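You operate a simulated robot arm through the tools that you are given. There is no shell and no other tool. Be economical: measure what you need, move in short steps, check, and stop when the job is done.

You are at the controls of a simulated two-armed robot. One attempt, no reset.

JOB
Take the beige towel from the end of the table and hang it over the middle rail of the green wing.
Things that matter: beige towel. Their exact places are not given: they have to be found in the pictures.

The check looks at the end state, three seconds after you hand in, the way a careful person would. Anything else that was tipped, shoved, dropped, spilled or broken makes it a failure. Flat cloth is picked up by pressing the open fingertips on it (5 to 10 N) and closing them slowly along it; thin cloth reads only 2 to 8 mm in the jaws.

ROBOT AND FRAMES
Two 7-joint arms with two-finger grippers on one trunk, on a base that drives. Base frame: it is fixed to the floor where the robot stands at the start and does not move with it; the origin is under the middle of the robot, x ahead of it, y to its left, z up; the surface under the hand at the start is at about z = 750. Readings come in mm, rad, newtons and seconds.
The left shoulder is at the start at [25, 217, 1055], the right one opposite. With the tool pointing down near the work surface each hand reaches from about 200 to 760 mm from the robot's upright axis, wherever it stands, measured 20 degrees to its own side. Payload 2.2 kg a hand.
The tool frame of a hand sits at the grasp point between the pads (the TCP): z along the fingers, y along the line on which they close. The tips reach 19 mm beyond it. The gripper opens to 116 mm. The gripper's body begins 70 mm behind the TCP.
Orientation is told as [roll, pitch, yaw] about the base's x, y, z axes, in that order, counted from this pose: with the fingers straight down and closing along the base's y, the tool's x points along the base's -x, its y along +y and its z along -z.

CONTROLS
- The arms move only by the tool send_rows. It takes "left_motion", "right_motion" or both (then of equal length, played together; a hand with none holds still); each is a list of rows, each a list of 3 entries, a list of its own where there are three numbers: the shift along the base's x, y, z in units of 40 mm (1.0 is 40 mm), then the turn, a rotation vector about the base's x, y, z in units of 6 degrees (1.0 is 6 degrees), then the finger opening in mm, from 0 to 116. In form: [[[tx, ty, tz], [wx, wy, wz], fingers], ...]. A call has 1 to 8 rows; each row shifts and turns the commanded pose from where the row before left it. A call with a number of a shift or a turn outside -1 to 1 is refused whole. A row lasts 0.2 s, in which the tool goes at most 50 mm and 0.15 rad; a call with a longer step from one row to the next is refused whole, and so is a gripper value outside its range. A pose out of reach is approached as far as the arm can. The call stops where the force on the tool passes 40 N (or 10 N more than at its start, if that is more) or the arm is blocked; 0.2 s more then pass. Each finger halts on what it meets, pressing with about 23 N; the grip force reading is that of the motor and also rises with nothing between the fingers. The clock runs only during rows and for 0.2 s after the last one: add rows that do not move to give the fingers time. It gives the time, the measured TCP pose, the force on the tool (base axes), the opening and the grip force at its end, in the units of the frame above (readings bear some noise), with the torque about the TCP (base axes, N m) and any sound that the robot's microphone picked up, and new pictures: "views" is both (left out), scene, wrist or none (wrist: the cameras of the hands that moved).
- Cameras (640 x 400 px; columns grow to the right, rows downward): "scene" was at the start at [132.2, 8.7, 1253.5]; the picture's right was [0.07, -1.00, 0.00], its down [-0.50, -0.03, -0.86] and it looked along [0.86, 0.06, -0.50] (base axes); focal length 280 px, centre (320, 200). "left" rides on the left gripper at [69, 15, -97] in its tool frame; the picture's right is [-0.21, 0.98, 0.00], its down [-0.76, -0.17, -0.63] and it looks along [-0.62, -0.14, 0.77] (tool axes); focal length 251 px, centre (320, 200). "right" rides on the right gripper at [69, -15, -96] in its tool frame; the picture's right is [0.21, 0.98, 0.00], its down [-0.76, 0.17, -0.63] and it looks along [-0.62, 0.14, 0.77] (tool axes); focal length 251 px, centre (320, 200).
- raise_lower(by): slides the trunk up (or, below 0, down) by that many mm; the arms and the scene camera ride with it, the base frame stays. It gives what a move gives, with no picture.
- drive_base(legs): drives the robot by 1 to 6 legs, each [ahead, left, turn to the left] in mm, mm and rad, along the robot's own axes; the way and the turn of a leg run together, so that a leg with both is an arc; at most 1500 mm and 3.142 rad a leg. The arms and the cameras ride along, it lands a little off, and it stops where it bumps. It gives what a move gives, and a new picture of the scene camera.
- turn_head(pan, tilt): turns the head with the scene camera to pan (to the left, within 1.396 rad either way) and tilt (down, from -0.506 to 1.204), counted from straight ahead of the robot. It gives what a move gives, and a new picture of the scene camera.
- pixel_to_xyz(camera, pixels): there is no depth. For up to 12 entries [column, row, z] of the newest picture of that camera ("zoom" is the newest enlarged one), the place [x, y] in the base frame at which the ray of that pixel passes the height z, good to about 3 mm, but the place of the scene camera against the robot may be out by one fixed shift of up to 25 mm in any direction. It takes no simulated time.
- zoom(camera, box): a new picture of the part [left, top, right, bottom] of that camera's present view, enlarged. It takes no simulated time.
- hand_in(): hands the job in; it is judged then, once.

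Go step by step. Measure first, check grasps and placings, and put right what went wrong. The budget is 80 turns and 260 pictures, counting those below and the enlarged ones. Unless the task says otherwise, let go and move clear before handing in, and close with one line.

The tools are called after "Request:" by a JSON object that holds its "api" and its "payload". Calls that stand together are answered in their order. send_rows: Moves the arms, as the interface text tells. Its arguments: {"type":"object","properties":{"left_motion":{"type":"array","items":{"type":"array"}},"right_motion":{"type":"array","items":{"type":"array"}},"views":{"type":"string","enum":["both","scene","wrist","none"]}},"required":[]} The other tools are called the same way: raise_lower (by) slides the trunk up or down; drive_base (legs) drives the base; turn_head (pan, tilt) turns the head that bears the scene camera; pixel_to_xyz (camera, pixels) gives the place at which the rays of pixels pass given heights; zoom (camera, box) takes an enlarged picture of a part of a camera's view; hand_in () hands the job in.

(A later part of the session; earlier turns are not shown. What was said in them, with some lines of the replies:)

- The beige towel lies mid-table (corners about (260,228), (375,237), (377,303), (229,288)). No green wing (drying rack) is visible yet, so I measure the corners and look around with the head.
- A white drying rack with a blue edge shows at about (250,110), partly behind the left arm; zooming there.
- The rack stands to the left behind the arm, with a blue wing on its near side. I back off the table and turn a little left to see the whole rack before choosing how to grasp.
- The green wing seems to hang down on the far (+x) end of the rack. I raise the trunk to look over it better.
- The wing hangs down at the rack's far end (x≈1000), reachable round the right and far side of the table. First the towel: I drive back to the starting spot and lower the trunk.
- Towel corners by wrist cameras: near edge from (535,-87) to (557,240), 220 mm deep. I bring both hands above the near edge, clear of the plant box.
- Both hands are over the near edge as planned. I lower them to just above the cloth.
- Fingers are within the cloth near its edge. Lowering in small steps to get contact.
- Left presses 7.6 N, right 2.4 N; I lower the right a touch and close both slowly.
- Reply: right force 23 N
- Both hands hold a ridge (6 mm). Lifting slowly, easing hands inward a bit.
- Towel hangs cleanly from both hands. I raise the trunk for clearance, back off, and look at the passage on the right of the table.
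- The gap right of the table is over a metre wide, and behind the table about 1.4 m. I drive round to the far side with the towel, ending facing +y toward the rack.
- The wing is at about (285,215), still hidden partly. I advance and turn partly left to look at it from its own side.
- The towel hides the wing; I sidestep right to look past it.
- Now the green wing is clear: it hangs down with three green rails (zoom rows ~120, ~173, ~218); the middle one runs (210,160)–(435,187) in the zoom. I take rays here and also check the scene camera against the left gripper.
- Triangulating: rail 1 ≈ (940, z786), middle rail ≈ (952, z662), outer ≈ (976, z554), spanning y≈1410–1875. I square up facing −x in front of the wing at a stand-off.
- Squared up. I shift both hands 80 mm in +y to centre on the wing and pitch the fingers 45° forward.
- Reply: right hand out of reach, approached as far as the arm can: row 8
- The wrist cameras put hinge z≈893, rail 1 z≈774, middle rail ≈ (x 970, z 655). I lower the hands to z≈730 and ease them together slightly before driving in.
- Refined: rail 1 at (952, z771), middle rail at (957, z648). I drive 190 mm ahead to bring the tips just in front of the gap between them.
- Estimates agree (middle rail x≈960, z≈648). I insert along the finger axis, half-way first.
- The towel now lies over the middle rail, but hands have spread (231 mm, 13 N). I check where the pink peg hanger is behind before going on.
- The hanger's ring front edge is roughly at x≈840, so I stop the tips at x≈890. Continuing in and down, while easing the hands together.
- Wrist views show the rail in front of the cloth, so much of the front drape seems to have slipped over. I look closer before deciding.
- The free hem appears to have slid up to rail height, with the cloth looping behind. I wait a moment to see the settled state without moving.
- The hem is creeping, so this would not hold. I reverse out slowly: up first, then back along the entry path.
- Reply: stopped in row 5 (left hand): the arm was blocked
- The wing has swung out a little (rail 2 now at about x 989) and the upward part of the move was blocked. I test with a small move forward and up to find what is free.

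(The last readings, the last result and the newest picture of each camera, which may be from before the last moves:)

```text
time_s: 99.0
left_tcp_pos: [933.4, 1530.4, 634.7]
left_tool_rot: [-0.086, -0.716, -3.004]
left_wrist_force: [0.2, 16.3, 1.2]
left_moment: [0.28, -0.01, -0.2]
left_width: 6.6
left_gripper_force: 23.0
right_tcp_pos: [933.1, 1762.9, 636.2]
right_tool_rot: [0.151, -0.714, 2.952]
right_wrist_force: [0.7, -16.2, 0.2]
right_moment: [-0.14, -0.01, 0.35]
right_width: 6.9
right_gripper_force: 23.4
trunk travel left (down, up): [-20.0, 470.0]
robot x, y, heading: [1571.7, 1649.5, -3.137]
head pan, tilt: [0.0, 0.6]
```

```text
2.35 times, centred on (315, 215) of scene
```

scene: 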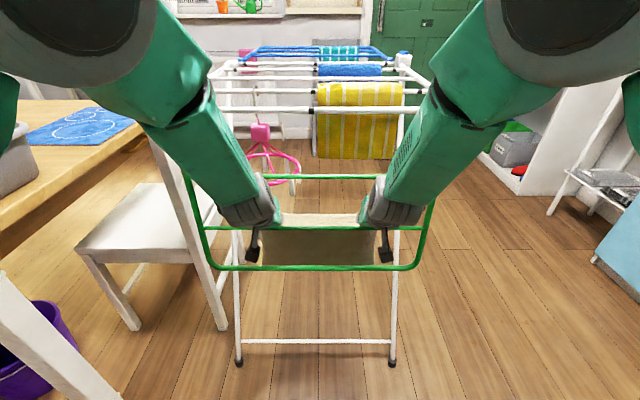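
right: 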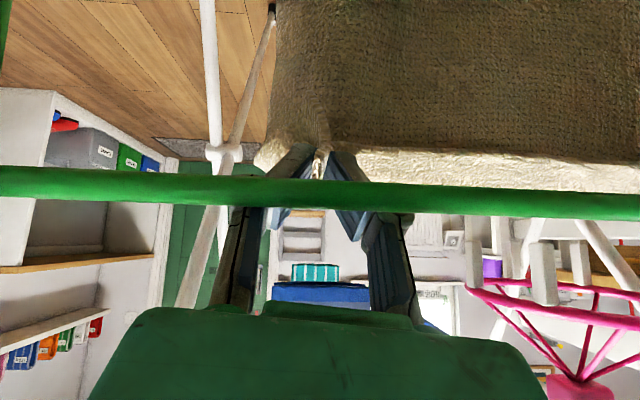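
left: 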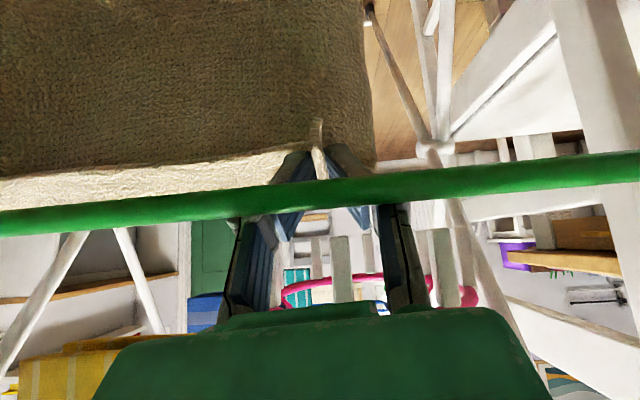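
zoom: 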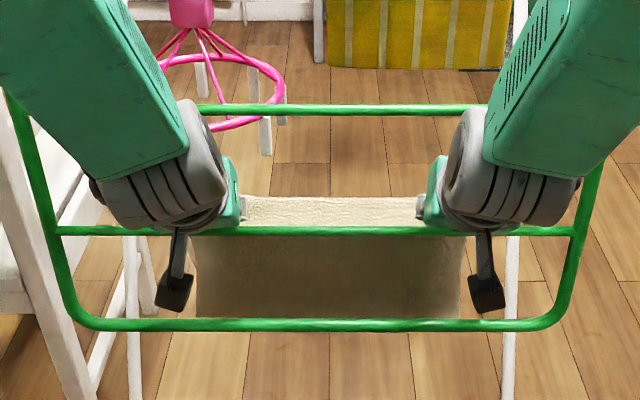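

Now the towel hangs wholly behind the middle rail with the hands reaching over it — which is usable: withdrawing over the rail and then lowering in front will drape it. I withdraw using trunk and base so the arm posture stays fixed.

Request:
{"api": "raise_lower", "payload": {"by": 25}}

Request:
{"api": "drive_base", "payload": {"legs": [[-25, 0, 0]]}}

Request:
{"api": "zoom", "payload": {"camera": "scene", "box": [180, 130, 450, 300]}}

```text
time_s: 99.7
left_tcp_pos: [933.4, 1530.1, 664.7]
left_tool_rot: [-0.093, -0.716, -3.002]
left_wrist_force: [5.3, 9.5, -4.6]
left_moment: [0.26, 0.63, -0.31]
left_width: 6.5
left_gripper_force: 23.9
right_tcp_pos: [933.7, 1759.7, 664.2]
right_tool_rot: [0.154, -0.717, 2.947]
right_wrist_force: [4.0, -9.6, -2.2]
right_moment: [-0.24, 0.51, 0.27]
right_width: 6.3
right_gripper_force: 23.4
trunk travel left (down, up): [-45.0, 445.0]
robot x, y, heading: [1568.8, 1650.1, -3.14]
head pan, tilt: [0.0, 0.6]
```

```text
time_s: 100.5
left_tcp_pos: [955.6, 1530.0, 668.4]
left_tool_rot: [-0.097, -0.726, -2.999]
left_wrist_force: [-0.7, 12.9, 0.2]
left_moment: [0.14, -0.02, -0.19]
left_width: 6.4
left_gripper_force: 23.3
right_tcp_pos: [956.5, 1760.9, 669.4]
right_tool_rot: [0.159, -0.725, 2.948]
right_wrist_force: [1.3, -13.1, 0.1]
right_moment: [-0.09, -0.02, 0.29]
right_width: 6.2
right_gripper_force: 23.0
trunk travel left (down, up): [-45.0, 445.0]
robot x, y, heading: [1595.1, 1649.6, -3.139]
head pan, tilt: [0.0, 0.6]
```

scene: 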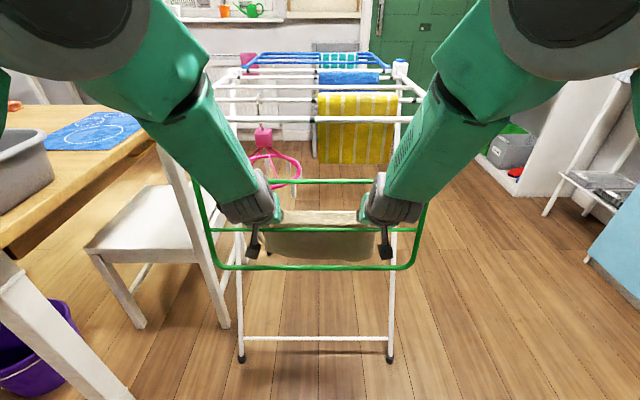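

```text
2.35 times, centred on (315, 215) of scene
```

zoom: 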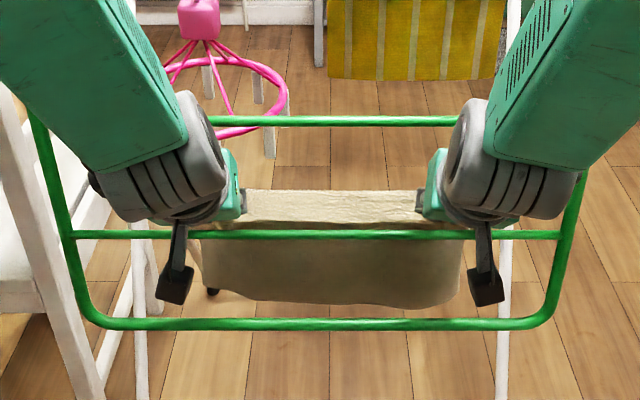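

Free and towel still behind the rail. Continuing the withdrawal over the rail.

Request:
{"api": "raise_lower", "payload": {"by": 35}}

Request:
{"api": "drive_base", "payload": {"legs": [[-50, 0, 0]]}}

Request:
{"api": "zoom", "payload": {"camera": "scene", "box": [180, 130, 450, 300]}}

```text
time_s: 101.3
left_tcp_pos: [958.9, 1528.7, 706.1]
left_tool_rot: [-0.102, -0.726, -2.991]
left_wrist_force: [-0.1, 16.3, 0.3]
left_moment: [0.23, 0.01, -0.25]
left_width: 6.6
left_gripper_force: 22.7
right_tcp_pos: [957.8, 1761.8, 704.2]
right_tool_rot: [0.165, -0.722, 2.934]
right_wrist_force: [0.8, -15.8, -0.7]
right_moment: [-0.17, 0.03, 0.34]
right_width: 6.4
right_gripper_force: 23.3
trunk travel left (down, up): [-80.0, 410.0]
robot x, y, heading: [1598.6, 1646.1, -3.14]
head pan, tilt: [0.0, 0.6]
```

```text
time_s: 102.2
left_tcp_pos: [1009.0, 1528.3, 706.7]
left_tool_rot: [-0.102, -0.727, -2.988]
left_wrist_force: [-0.8, 18.2, -0.4]
left_moment: [0.25, 0.01, -0.29]
left_width: 6.9
left_gripper_force: 22.5
right_tcp_pos: [1008.6, 1762.5, 706.0]
right_tool_rot: [0.167, -0.725, 2.936]
right_wrist_force: [1.0, -18.4, 0.2]
right_moment: [-0.19, 0.0, 0.4]
right_width: 6.5
right_gripper_force: 23.2
trunk travel left (down, up): [-80.0, 410.0]
robot x, y, heading: [1650.3, 1647.5, -3.138]
head pan, tilt: [0.0, 0.6]
```

scene: 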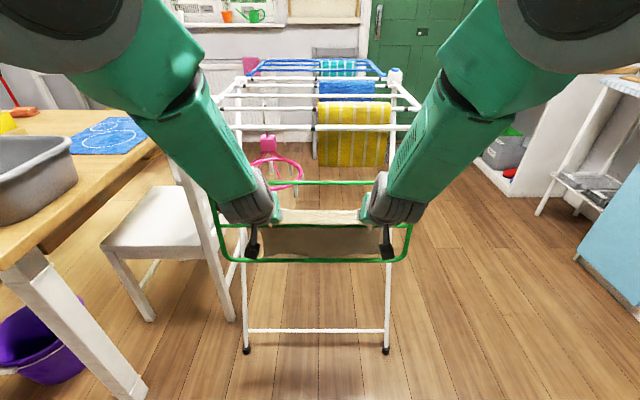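

```text
2.35 times, centred on (315, 215) of scene
```

zoom: 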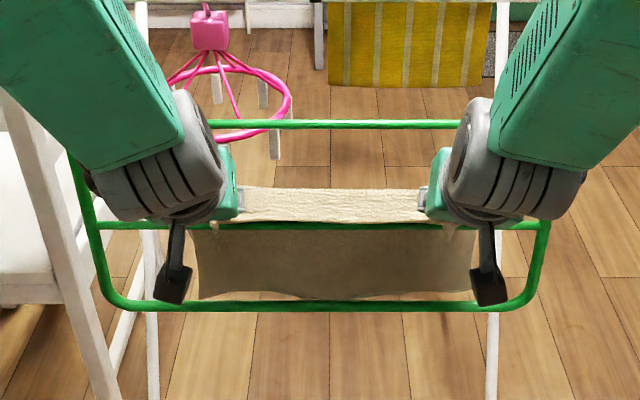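

The held edge is now in front of the rail and the drape hangs behind it. I first relieve the 18 N sideways tension.

Request:
{"api": "send_rows", "payload": {"left_motion": [[[0, 0.15, 0], [0, 0, 0], 0], [[0, 0.15, 0], [0, 0, 0], 0], [[0, 0, 0], [0, 0, 0], 0]], "right_motion": [[[0, -0.15, 0], [0, 0, 0], 0], [[0, -0.15, 0], [0, 0, 0], 0], [[0, 0, 0], [0, 0, 0], 0]], "views": "wrist"}}

```text
time_s: 103.0
left_tcp_pos: [1006.0, 1528.6, 711.2]
left_tool_rot: [-0.14, -0.726, -2.935]
left_wrist_force: [0.0, 17.2, 0.5]
left_moment: [0.24, 0.0, -0.26]
left_width: 6.3
left_gripper_force: 22.8
right_tcp_pos: [1005.0, 1762.0, 710.5]
right_tool_rot: [0.197, -0.719, 2.887]
right_wrist_force: [-0.3, -16.9, 0.1]
right_moment: [-0.11, -0.01, 0.37]
right_width: 6.4
right_gripper_force: 23.3
trunk travel left (down, up): [-80.0, 410.0]
robot x, y, heading: [1648.9, 1648.9, -3.141]
head pan, tilt: [0.0, 0.6]
```

right: 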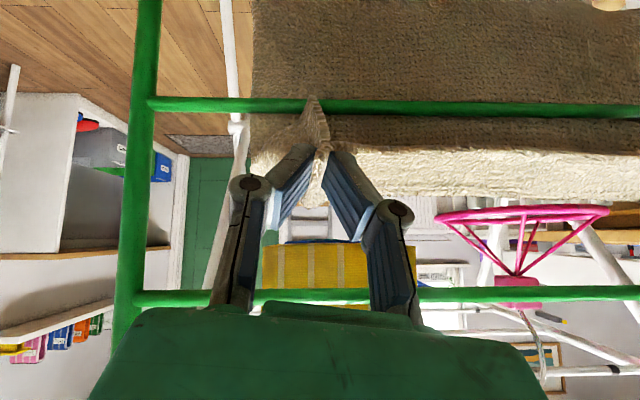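
left: 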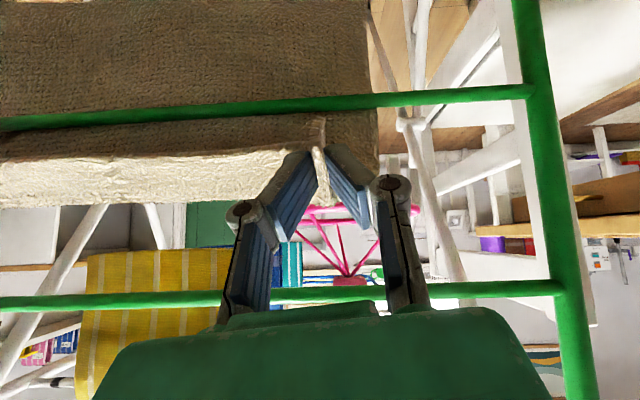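

Inward commands only twist the tools (a wrist limit at this pitch). In front of the wing pitch is no longer needed, so I turn the fingers back toward vertical while moving 40 mm away from the wing.

Request:
{"api": "send_rows", "payload": {"left_motion": [[[0.2, 0.05, 0], [0, -1, -0.35], 0], [[0.2, 0.05, 0], [0, -1, -0.35], 0], [[0.2, 0.05, 0], [0, -1, -0.35], 0], [[0.2, 0.05, 0], [0, -1, -0.3], 0], [[0.2, 0, 0], [0, -1, -0.2], 0], [[0, 0, 0], [0, 0, 0], 0]], "right_motion": [[[0.2, -0.05, 0], [0, -1, 0.4], 0], [[0.2, -0.05, 0], [0, -1, 0.4], 0], [[0.2, -0.05, 0], [0, -1, 0.4], 0], [[0.2, -0.05, 0], [0, -1, 0.35], 0], [[0.2, 0, 0], [0, -1, 0.25], 0], [[0, 0, 0], [0, 0, 0], 0]]}}

Request:
{"api": "zoom", "payload": {"camera": "scene", "box": [180, 130, 450, 300]}}

```text
time_s: 104.4
left_tcp_pos: [1044.0, 1549.1, 712.5]
left_tool_rot: [-0.112, -0.273, -3.136]
left_wrist_force: [0.6, 0.7, -0.1]
left_moment: [-0.03, 0.0, 0.04]
left_width: 5.6
left_gripper_force: 22.9
left hand out of reach, approached as far as the arm can: row 2
right_tcp_pos: [1050.5, 1742.4, 707.1]
right_tool_rot: [0.115, -0.206, -3.128]
right_wrist_force: [0.3, -0.5, -0.6]
right_moment: [0.01, -0.04, -0.05]
right_width: 5.8
right_gripper_force: 22.9
trunk travel left (down, up): [-80.0, 410.0]
robot x, y, heading: [1645.3, 1648.7, -3.136]
head pan, tilt: [0.0, 0.6]
```

scene: 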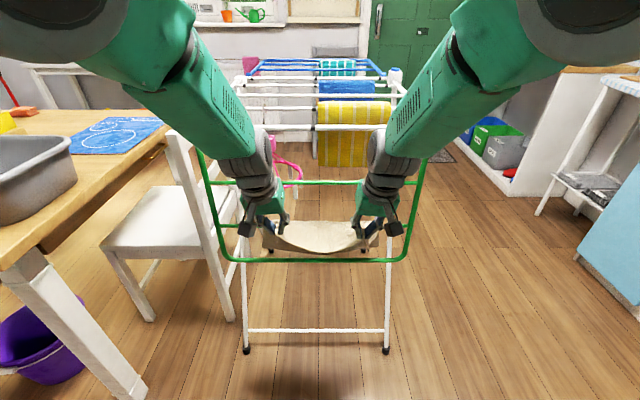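
right: 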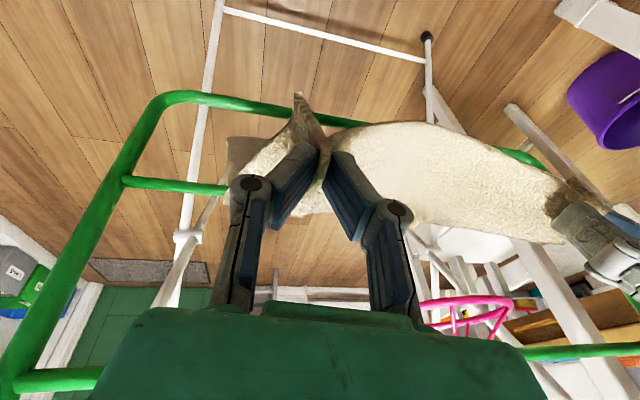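
left: 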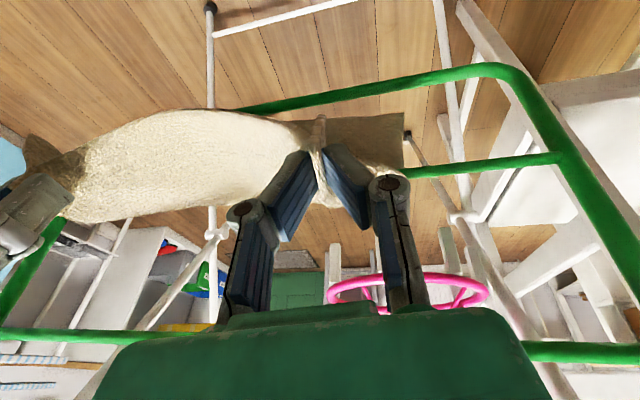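

```text
2.35 times, centred on (315, 215) of scene
```

zoom: 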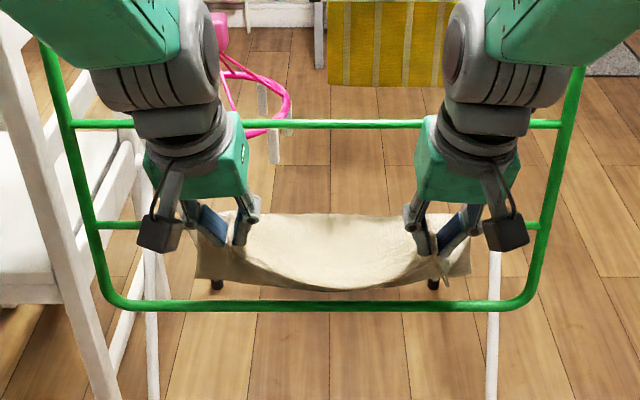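

Request:
{"api": "zoom", "payload": {"camera": "scene", "box": [250, 205, 390, 270]}}

Request:
{"api": "zoom", "payload": {"camera": "left", "box": [200, 60, 560, 260]}}

Request:
{"api": "zoom", "payload": {"camera": "right", "box": [100, 60, 460, 260]}}

```text
4.57 times, centred on (320, 238) of scene
```

zoom: 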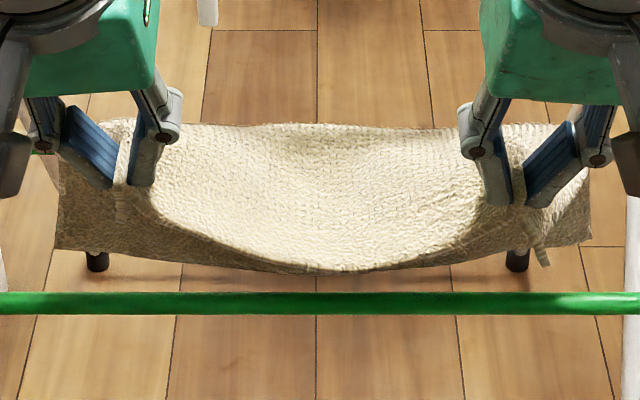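

```text
1.78 times, centred on (380, 160) of left
```

zoom: 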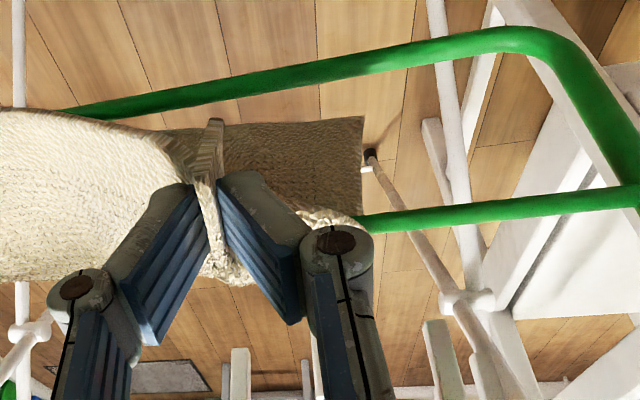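

```text
1.78 times, centred on (280, 160) of right
```

zoom: 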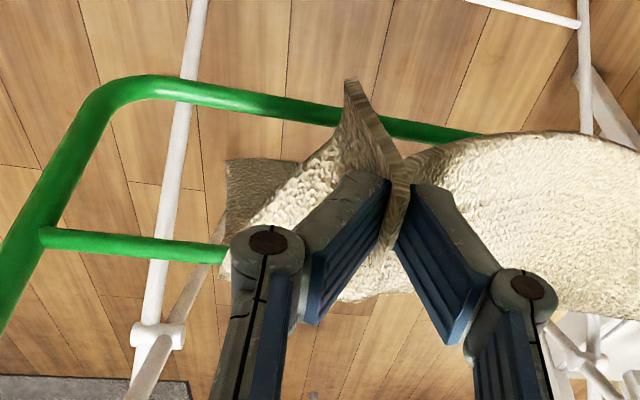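

The cloth passes over the middle rail: bright part from the hands to the rail, dark hem hanging behind it. Now I lower the hands in front of the rail to balance it.

Request:
{"api": "send_rows", "payload": {"left_motion": [[[-0.1, -0.03, -0.35], [0, 0, 0], 0], [[-0.1, -0.03, -0.35], [0, 0, 0], 0], [[-0.1, -0.03, -0.35], [0, 0, 0], 0], [[-0.15, -0.03, -0.35], [0, 0, 0], 0], [[-0.15, 0, -0.35], [0, 0, 0], 0], [[-0.15, 0, -0.35], [0, 0, 0], 0], [[0, 0, 0], [0, 0, 0], 0]], "right_motion": [[[-0.15, 0.03, -0.35], [0, 0, 0], 0], [[-0.1, 0.03, -0.35], [0, 0, 0], 0], [[-0.15, 0.03, -0.35], [0, 0, 0], 0], [[-0.15, 0.03, -0.35], [0, 0, 0], 0], [[-0.15, 0, -0.35], [0, 0, 0], 0], [[-0.15, 0, -0.3], [0, 0, 0], 0], [[0, 0, 0], [0, 0, 0], 0]]}}

Request:
{"api": "zoom", "payload": {"camera": "scene", "box": [220, 175, 420, 300]}}

```text
time_s: 106.0
left_tcp_pos: [1015.7, 1550.8, 624.1]
left_tool_rot: [-0.1, -0.275, 3.132]
left_wrist_force: [-0.9, -1.1, 0.0]
left_moment: [-0.01, 0.01, -0.02]
left_width: 5.5
left_gripper_force: 22.8
right_tcp_pos: [1016.9, 1749.0, 624.2]
right_tool_rot: [0.116, -0.207, -3.13]
right_wrist_force: [0.5, -1.0, 0.2]
right_moment: [0.01, -0.04, 0.01]
right_width: 5.4
right_gripper_force: 23.2
trunk travel left (down, up): [-80.0, 410.0]
robot x, y, heading: [1644.3, 1648.1, -3.141]
head pan, tilt: [0.0, 0.6]
```

scene: 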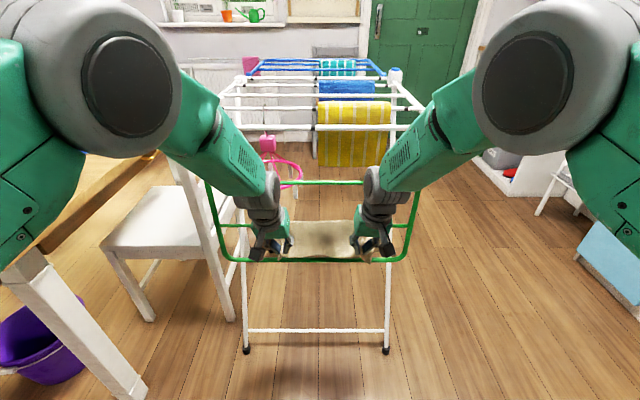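
right: 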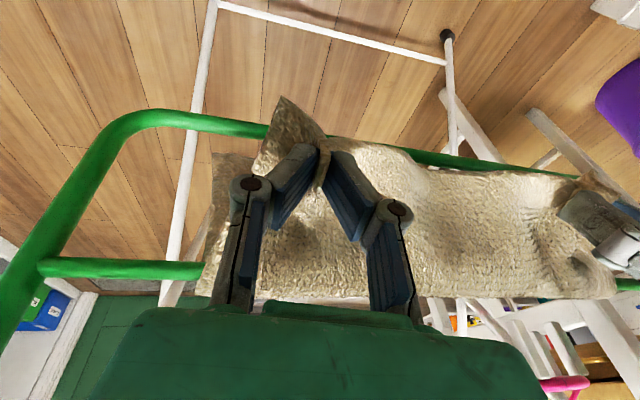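
left: 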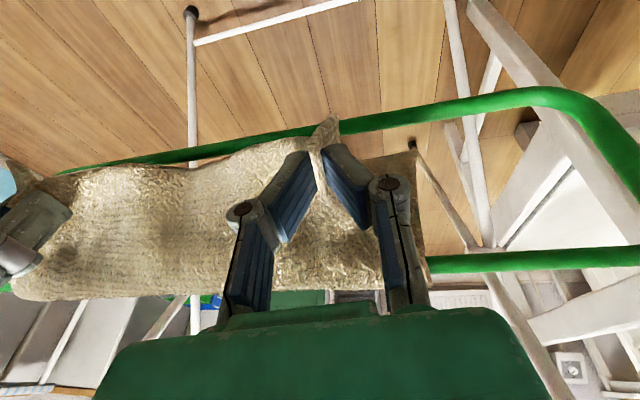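

```text
3.20 times, centred on (320, 238) of scene
```

zoom: 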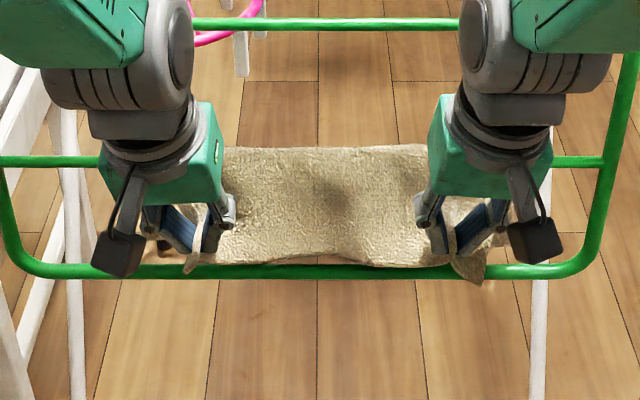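

The towel is draped, with the front about 70 mm so far. I lower a further 30 mm and spread the hands slightly to flatten it.

Request:
{"api": "send_rows", "payload": {"left_motion": [[[-0.1, -0.08, -0.25], [0, 0, 0], 0], [[-0.1, -0.08, -0.25], [0, 0, 0], 0], [[-0.1, -0.05, -0.25], [0, 0, 0], 0], [[0, 0, 0], [0, 0, 0], 0], [[0, 0, 0], [0, 0, 0], 0]], "right_motion": [[[-0.1, 0.08, -0.25], [0, 0, 0], 0], [[-0.1, 0.08, -0.25], [0, 0, 0], 0], [[-0.1, 0.05, -0.25], [0, 0, 0], 0], [[0, 0, 0], [0, 0, 0], 0], [[0, 0, 0], [0, 0, 0], 0]]}}

Request:
{"api": "zoom", "payload": {"camera": "scene", "box": [220, 175, 420, 300]}}

```text
time_s: 107.2
left_tcp_pos: [1002.7, 1541.3, 594.0]
left_tool_rot: [-0.1, -0.273, 3.133]
left_wrist_force: [-0.4, 0.2, -0.2]
left_moment: [-0.03, 0.02, 0.01]
left_width: 5.3
left_gripper_force: 22.8
right_tcp_pos: [1003.9, 1756.1, 595.0]
right_tool_rot: [0.115, -0.207, -3.132]
right_wrist_force: [1.1, -0.2, 0.3]
right_moment: [0.01, -0.03, -0.01]
right_width: 5.5
right_gripper_force: 22.9
trunk travel left (down, up): [-80.0, 410.0]
robot x, y, heading: [1641.3, 1648.7, -3.142]
head pan, tilt: [0.0, 0.6]
```

scene: 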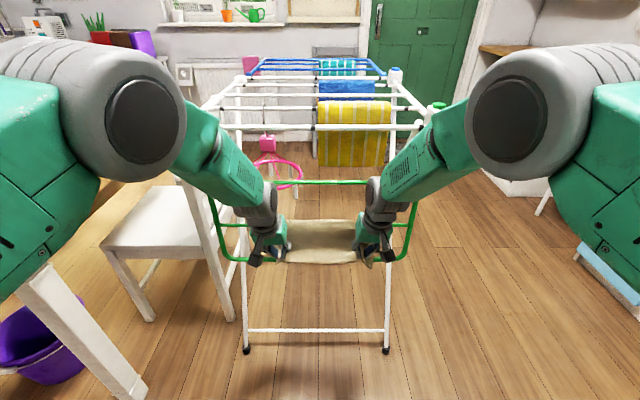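
right: 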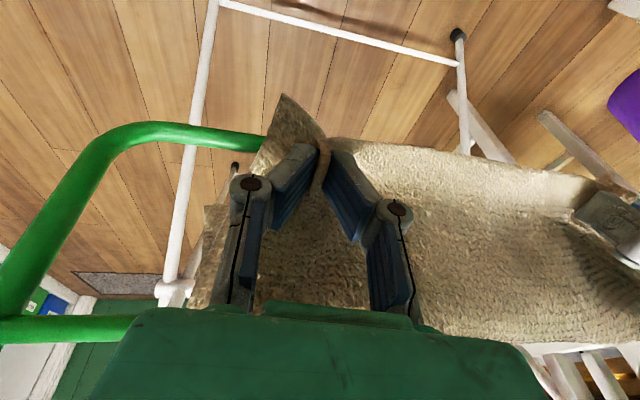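
left: 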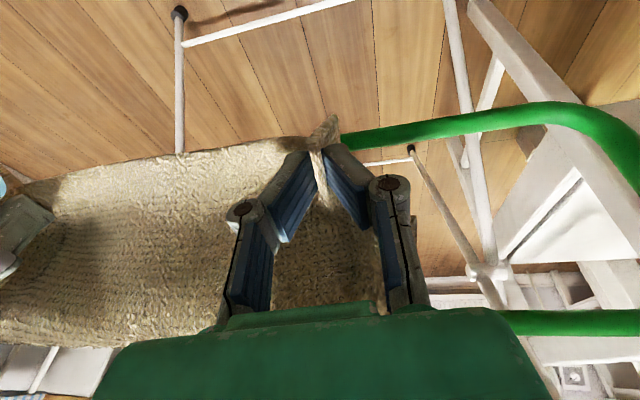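

```text
3.20 times, centred on (320, 238) of scene
```

zoom: 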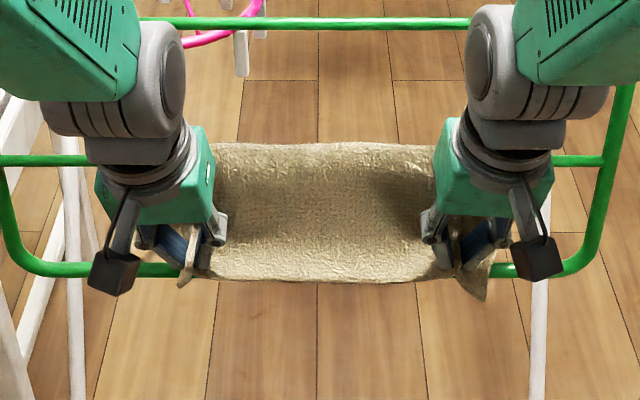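

Front and back are now about equal (~105 mm each). I bring the edge a bit closer to the wing and open the fingers gently.

Request:
{"api": "send_rows", "payload": {"left_motion": [[[-0.2, 0, 0], [0, 0, 0], 0], [[-0.2, 0, 0], [0, 0, 0], 0], [[0, 0, 0], [0, 0, 0], 12], [[0, 0, 0], [0, 0, 0], 20], [[0, 0, 0], [0, 0, 0], 30], [[0, 0, 0], [0, 0, 0], 40], [[0, 0, 0], [0, 0, 0], 40]], "right_motion": [[[-0.2, 0, 0], [0, 0, 0], 0], [[-0.2, 0, 0], [0, 0, 0], 0], [[0, 0, 0], [0, 0, 0], 12], [[0, 0, 0], [0, 0, 0], 20], [[0, 0, 0], [0, 0, 0], 30], [[0, 0, 0], [0, 0, 0], 40], [[0, 0, 0], [0, 0, 0], 40]]}}

Request:
{"api": "zoom", "payload": {"camera": "scene", "box": [220, 175, 420, 300]}}

```text
time_s: 108.8
left_tcp_pos: [986.0, 1541.2, 593.4]
left_tool_rot: [-0.1, -0.273, 3.133]
left_wrist_force: [-0.4, 0.2, -0.4]
left_moment: [0.0, 0.01, -0.01]
left_width: 39.9
left_gripper_force: 0.0
right_tcp_pos: [988.8, 1755.6, 594.7]
right_tool_rot: [0.115, -0.208, -3.132]
right_wrist_force: [0.9, -0.4, -0.2]
right_moment: [0.02, 0.0, -0.03]
right_width: 39.9
right_gripper_force: 0.1
trunk travel left (down, up): [-80.0, 410.0]
robot x, y, heading: [1646.5, 1646.4, -3.139]
head pan, tilt: [0.0, 0.6]
```

scene: 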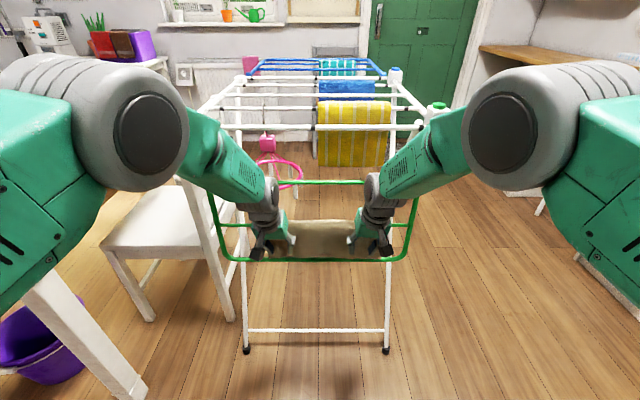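
right: 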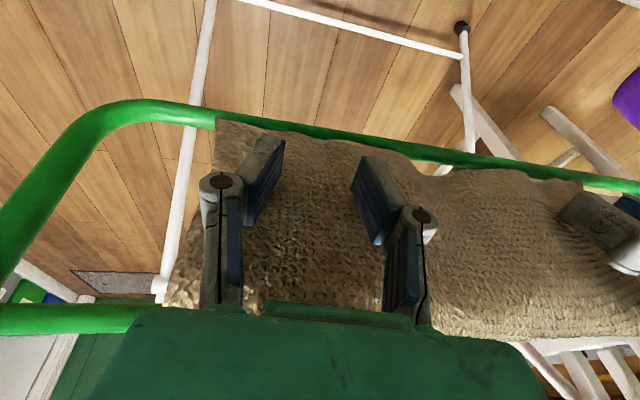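
left: 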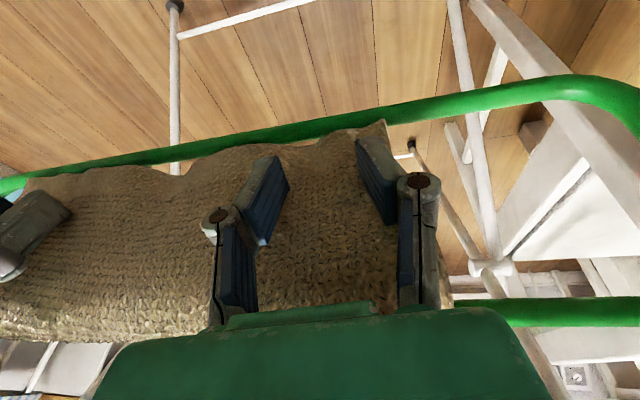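

```text
3.20 times, centred on (320, 238) of scene
```

zoom: 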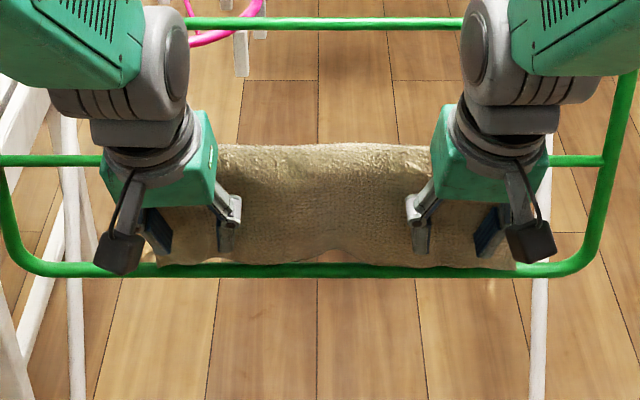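

The towel is released and stays draped. I back the hands straight away from the wing.

Request:
{"api": "send_rows", "payload": {"left_motion": [[[0.2, 0, 0], [0, 0, 0], 40], [[0.3, 0, 0], [0, 0, 0], 40], [[0.5, 0, 0], [0, 0, 0], 40], [[0.5, 0, 0], [0, 0, 0], 40]], "right_motion": [[[0.2, 0, 0], [0, 0, 0], 40], [[0.3, 0, 0], [0, 0, 0], 40], [[0.5, 0, 0], [0, 0, 0], 40], [[0.5, 0, 0], [0, 0, 0], 40]], "views": "scene"}}

Request:
{"api": "drive_base", "payload": {"legs": [[-300, 0, 0]]}}

Request:
{"api": "drive_base", "payload": {"legs": [[0, -450, 0]]}}

Request:
{"api": "turn_head", "payload": {"pan": 0.35, "tilt": 0.5}}

Request:
{"api": "zoom", "payload": {"camera": "scene", "box": [200, 90, 440, 240]}}

```text
time_s: 109.8
left_tcp_pos: [1046.1, 1539.4, 594.5]
left_tool_rot: [-0.1, -0.274, 3.134]
left_wrist_force: [-0.6, 0.1, 0.0]
left_moment: [-0.02, 0.0, -0.02]
left_width: 40.2
left_gripper_force: 0.0
right_tcp_pos: [1047.9, 1755.7, 593.8]
right_tool_rot: [0.115, -0.207, -3.132]
right_wrist_force: [0.5, 0.9, 0.2]
right_moment: [-0.04, 0.03, 0.02]
right_width: 40.1
right_gripper_force: 0.2
trunk travel left (down, up): [-80.0, 410.0]
robot x, y, heading: [1646.9, 1650.3, -3.138]
head pan, tilt: [0.0, 0.6]
```

scene: 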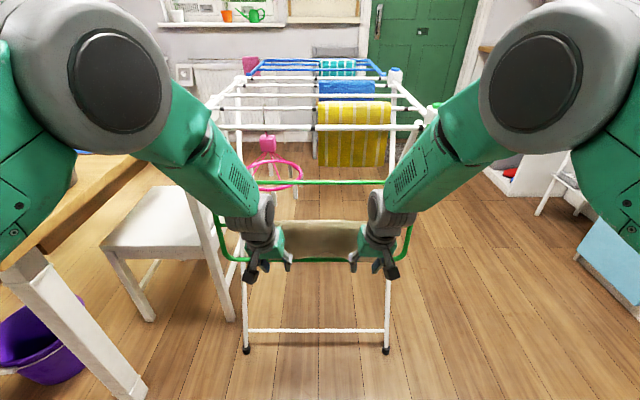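

```text
time_s: 111.9
left_tcp_pos: [1347.9, 1542.5, 592.6]
left_tool_rot: [-0.1, -0.275, 3.127]
left_wrist_force: [-0.4, -0.2, 0.5]
left_moment: [0.0, 0.02, -0.01]
left_width: 40.1
left_gripper_force: 0.1
right_tcp_pos: [1350.5, 1759.2, 594.1]
right_tool_rot: [0.116, -0.207, -3.137]
right_wrist_force: [0.4, -0.1, 1.3]
right_moment: [-0.04, 0.0, 0.0]
right_width: 40.0
right_gripper_force: 0.0
trunk travel left (down, up): [-80.0, 410.0]
robot x, y, heading: [1948.0, 1650.9, 3.132]
head pan, tilt: [0.0, 0.6]
```

scene: 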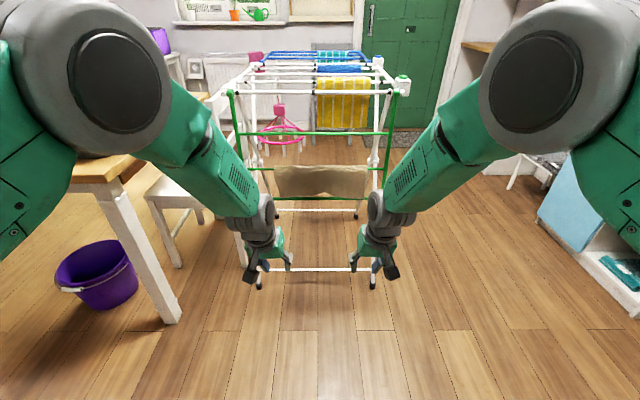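

```text
time_s: 114.6
left_tcp_pos: [1351.7, 1986.1, 595.3]
left_tool_rot: [-0.108, -0.273, 3.12]
left_wrist_force: [0.5, -0.6, 1.0]
left_moment: [0.07, -0.01, -0.03]
left_width: 40.0
left_gripper_force: 0.0
right_tcp_pos: [1355.9, 2201.8, 597.5]
right_tool_rot: [0.107, -0.212, 3.139]
right_wrist_force: [-0.2, -0.2, -0.3]
right_moment: [0.05, -0.01, 0.0]
right_width: 40.0
right_gripper_force: 0.1
trunk travel left (down, up): [-80.0, 410.0]
robot x, y, heading: [1949.5, 2091.7, 3.131]
head pan, tilt: [0.0, 0.6]
```

scene: 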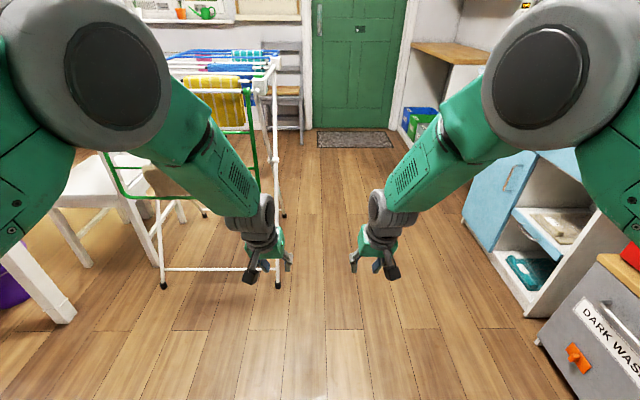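

```text
time_s: 115.4
left_tcp_pos: [1354.5, 1990.5, 599.0]
left_tool_rot: [-0.1, -0.279, 3.119]
left_wrist_force: [-0.6, -0.8, -0.7]
left_moment: [0.01, 0.02, -0.02]
left_width: 40.0
left_gripper_force: 0.0
right_tcp_pos: [1358.2, 2205.0, 599.4]
right_tool_rot: [0.114, -0.216, 3.138]
right_wrist_force: [-0.5, -0.3, -0.2]
right_moment: [-0.01, 0.0, -0.02]
right_width: 39.9
right_gripper_force: 0.0
trunk travel left (down, up): [-80.0, 410.0]
robot x, y, heading: [1949.7, 2088.9, 3.133]
head pan, tilt: [0.351, 0.499]
```

scene: 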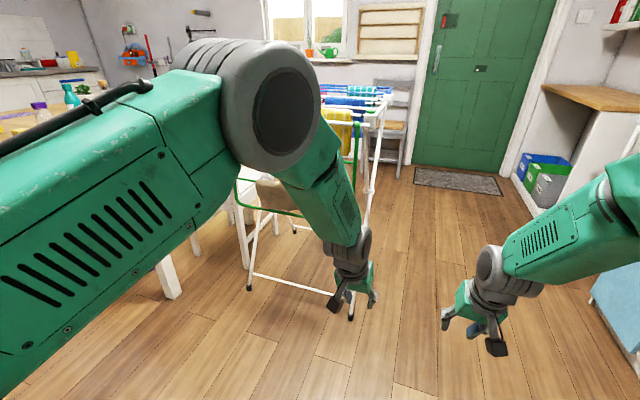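

```text
2.67 times, centred on (320, 165) of scene
```

zoom: 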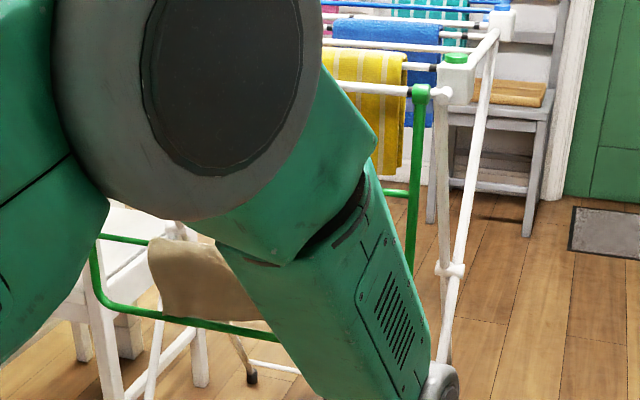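

The towel hangs on the middle rail; the arm hides part of it now. I step back in front for one clear check.

Request:
{"api": "drive_base", "payload": {"legs": [[0, 430, 0]]}}

Request:
{"api": "turn_head", "payload": {"pan": 0.0, "tilt": 0.5}}

Request:
{"api": "zoom", "payload": {"camera": "scene", "box": [200, 110, 440, 260]}}

```text
time_s: 118.0
left_tcp_pos: [1350.1, 1567.7, 600.9]
left_tool_rot: [-0.086, -0.282, 3.116]
left_wrist_force: [0.3, 0.5, -0.6]
left_moment: [-0.11, 0.01, -0.01]
left_width: 40.2
left_gripper_force: 0.1
right_tcp_pos: [1354.4, 1784.8, 597.5]
right_tool_rot: [0.124, -0.217, 3.137]
right_wrist_force: [0.4, 0.9, 0.2]
right_moment: [-0.08, -0.01, 0.03]
right_width: 39.9
right_gripper_force: 0.0
trunk travel left (down, up): [-80.0, 410.0]
robot x, y, heading: [1943.1, 1664.0, 3.13]
head pan, tilt: [0.351, 0.499]
```

scene: 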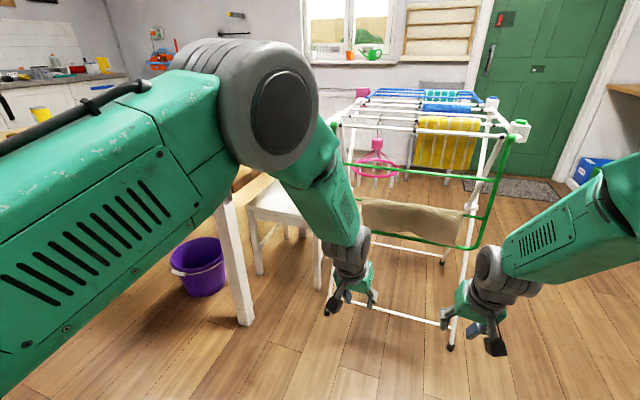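

```text
time_s: 118.9
left_tcp_pos: [1351.8, 1563.8, 600.7]
left_tool_rot: [-0.098, -0.285, 3.119]
left_wrist_force: [1.0, -0.6, -0.3]
left_moment: [-0.01, -0.01, -0.01]
left_width: 40.0
left_gripper_force: 0.0
right_tcp_pos: [1355.8, 1779.3, 600.0]
right_tool_rot: [0.116, -0.22, 3.14]
right_wrist_force: [0.6, 0.1, 0.1]
right_moment: [0.03, 0.02, -0.03]
right_width: 39.9
right_gripper_force: 0.0
trunk travel left (down, up): [-80.0, 410.0]
robot x, y, heading: [1947.9, 1665.2, 3.133]
head pan, tilt: [0.0, 0.499]
```

scene: 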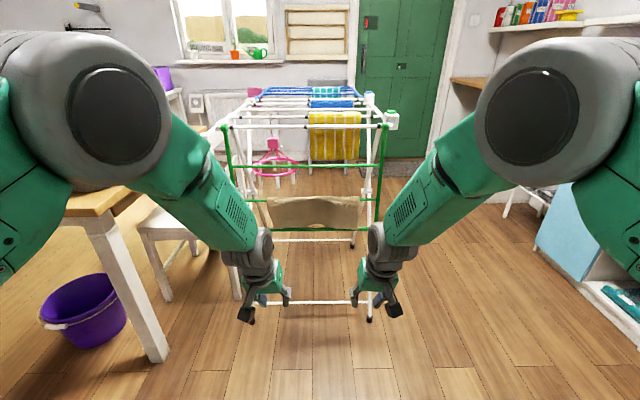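

```text
2.67 times, centred on (320, 185) of scene
```

zoom: 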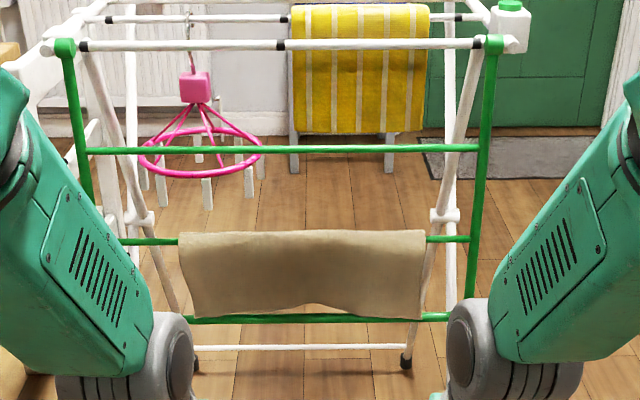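

The towel hangs flat and even over the middle green rail (zoom (180,235)–(425,315)), and it held still while I drove away. The rack, hanger and other cloths are all in place and both hands are clear, so I hand in.

Request:
{"api": "hand_in", "payload": {}}

```text
The job is handed in.
```

The beige towel is draped over the middle rail of the green wing, hanging about evenly front and back. Nothing else looks disturbed in the last pictures, and the job is handed in.
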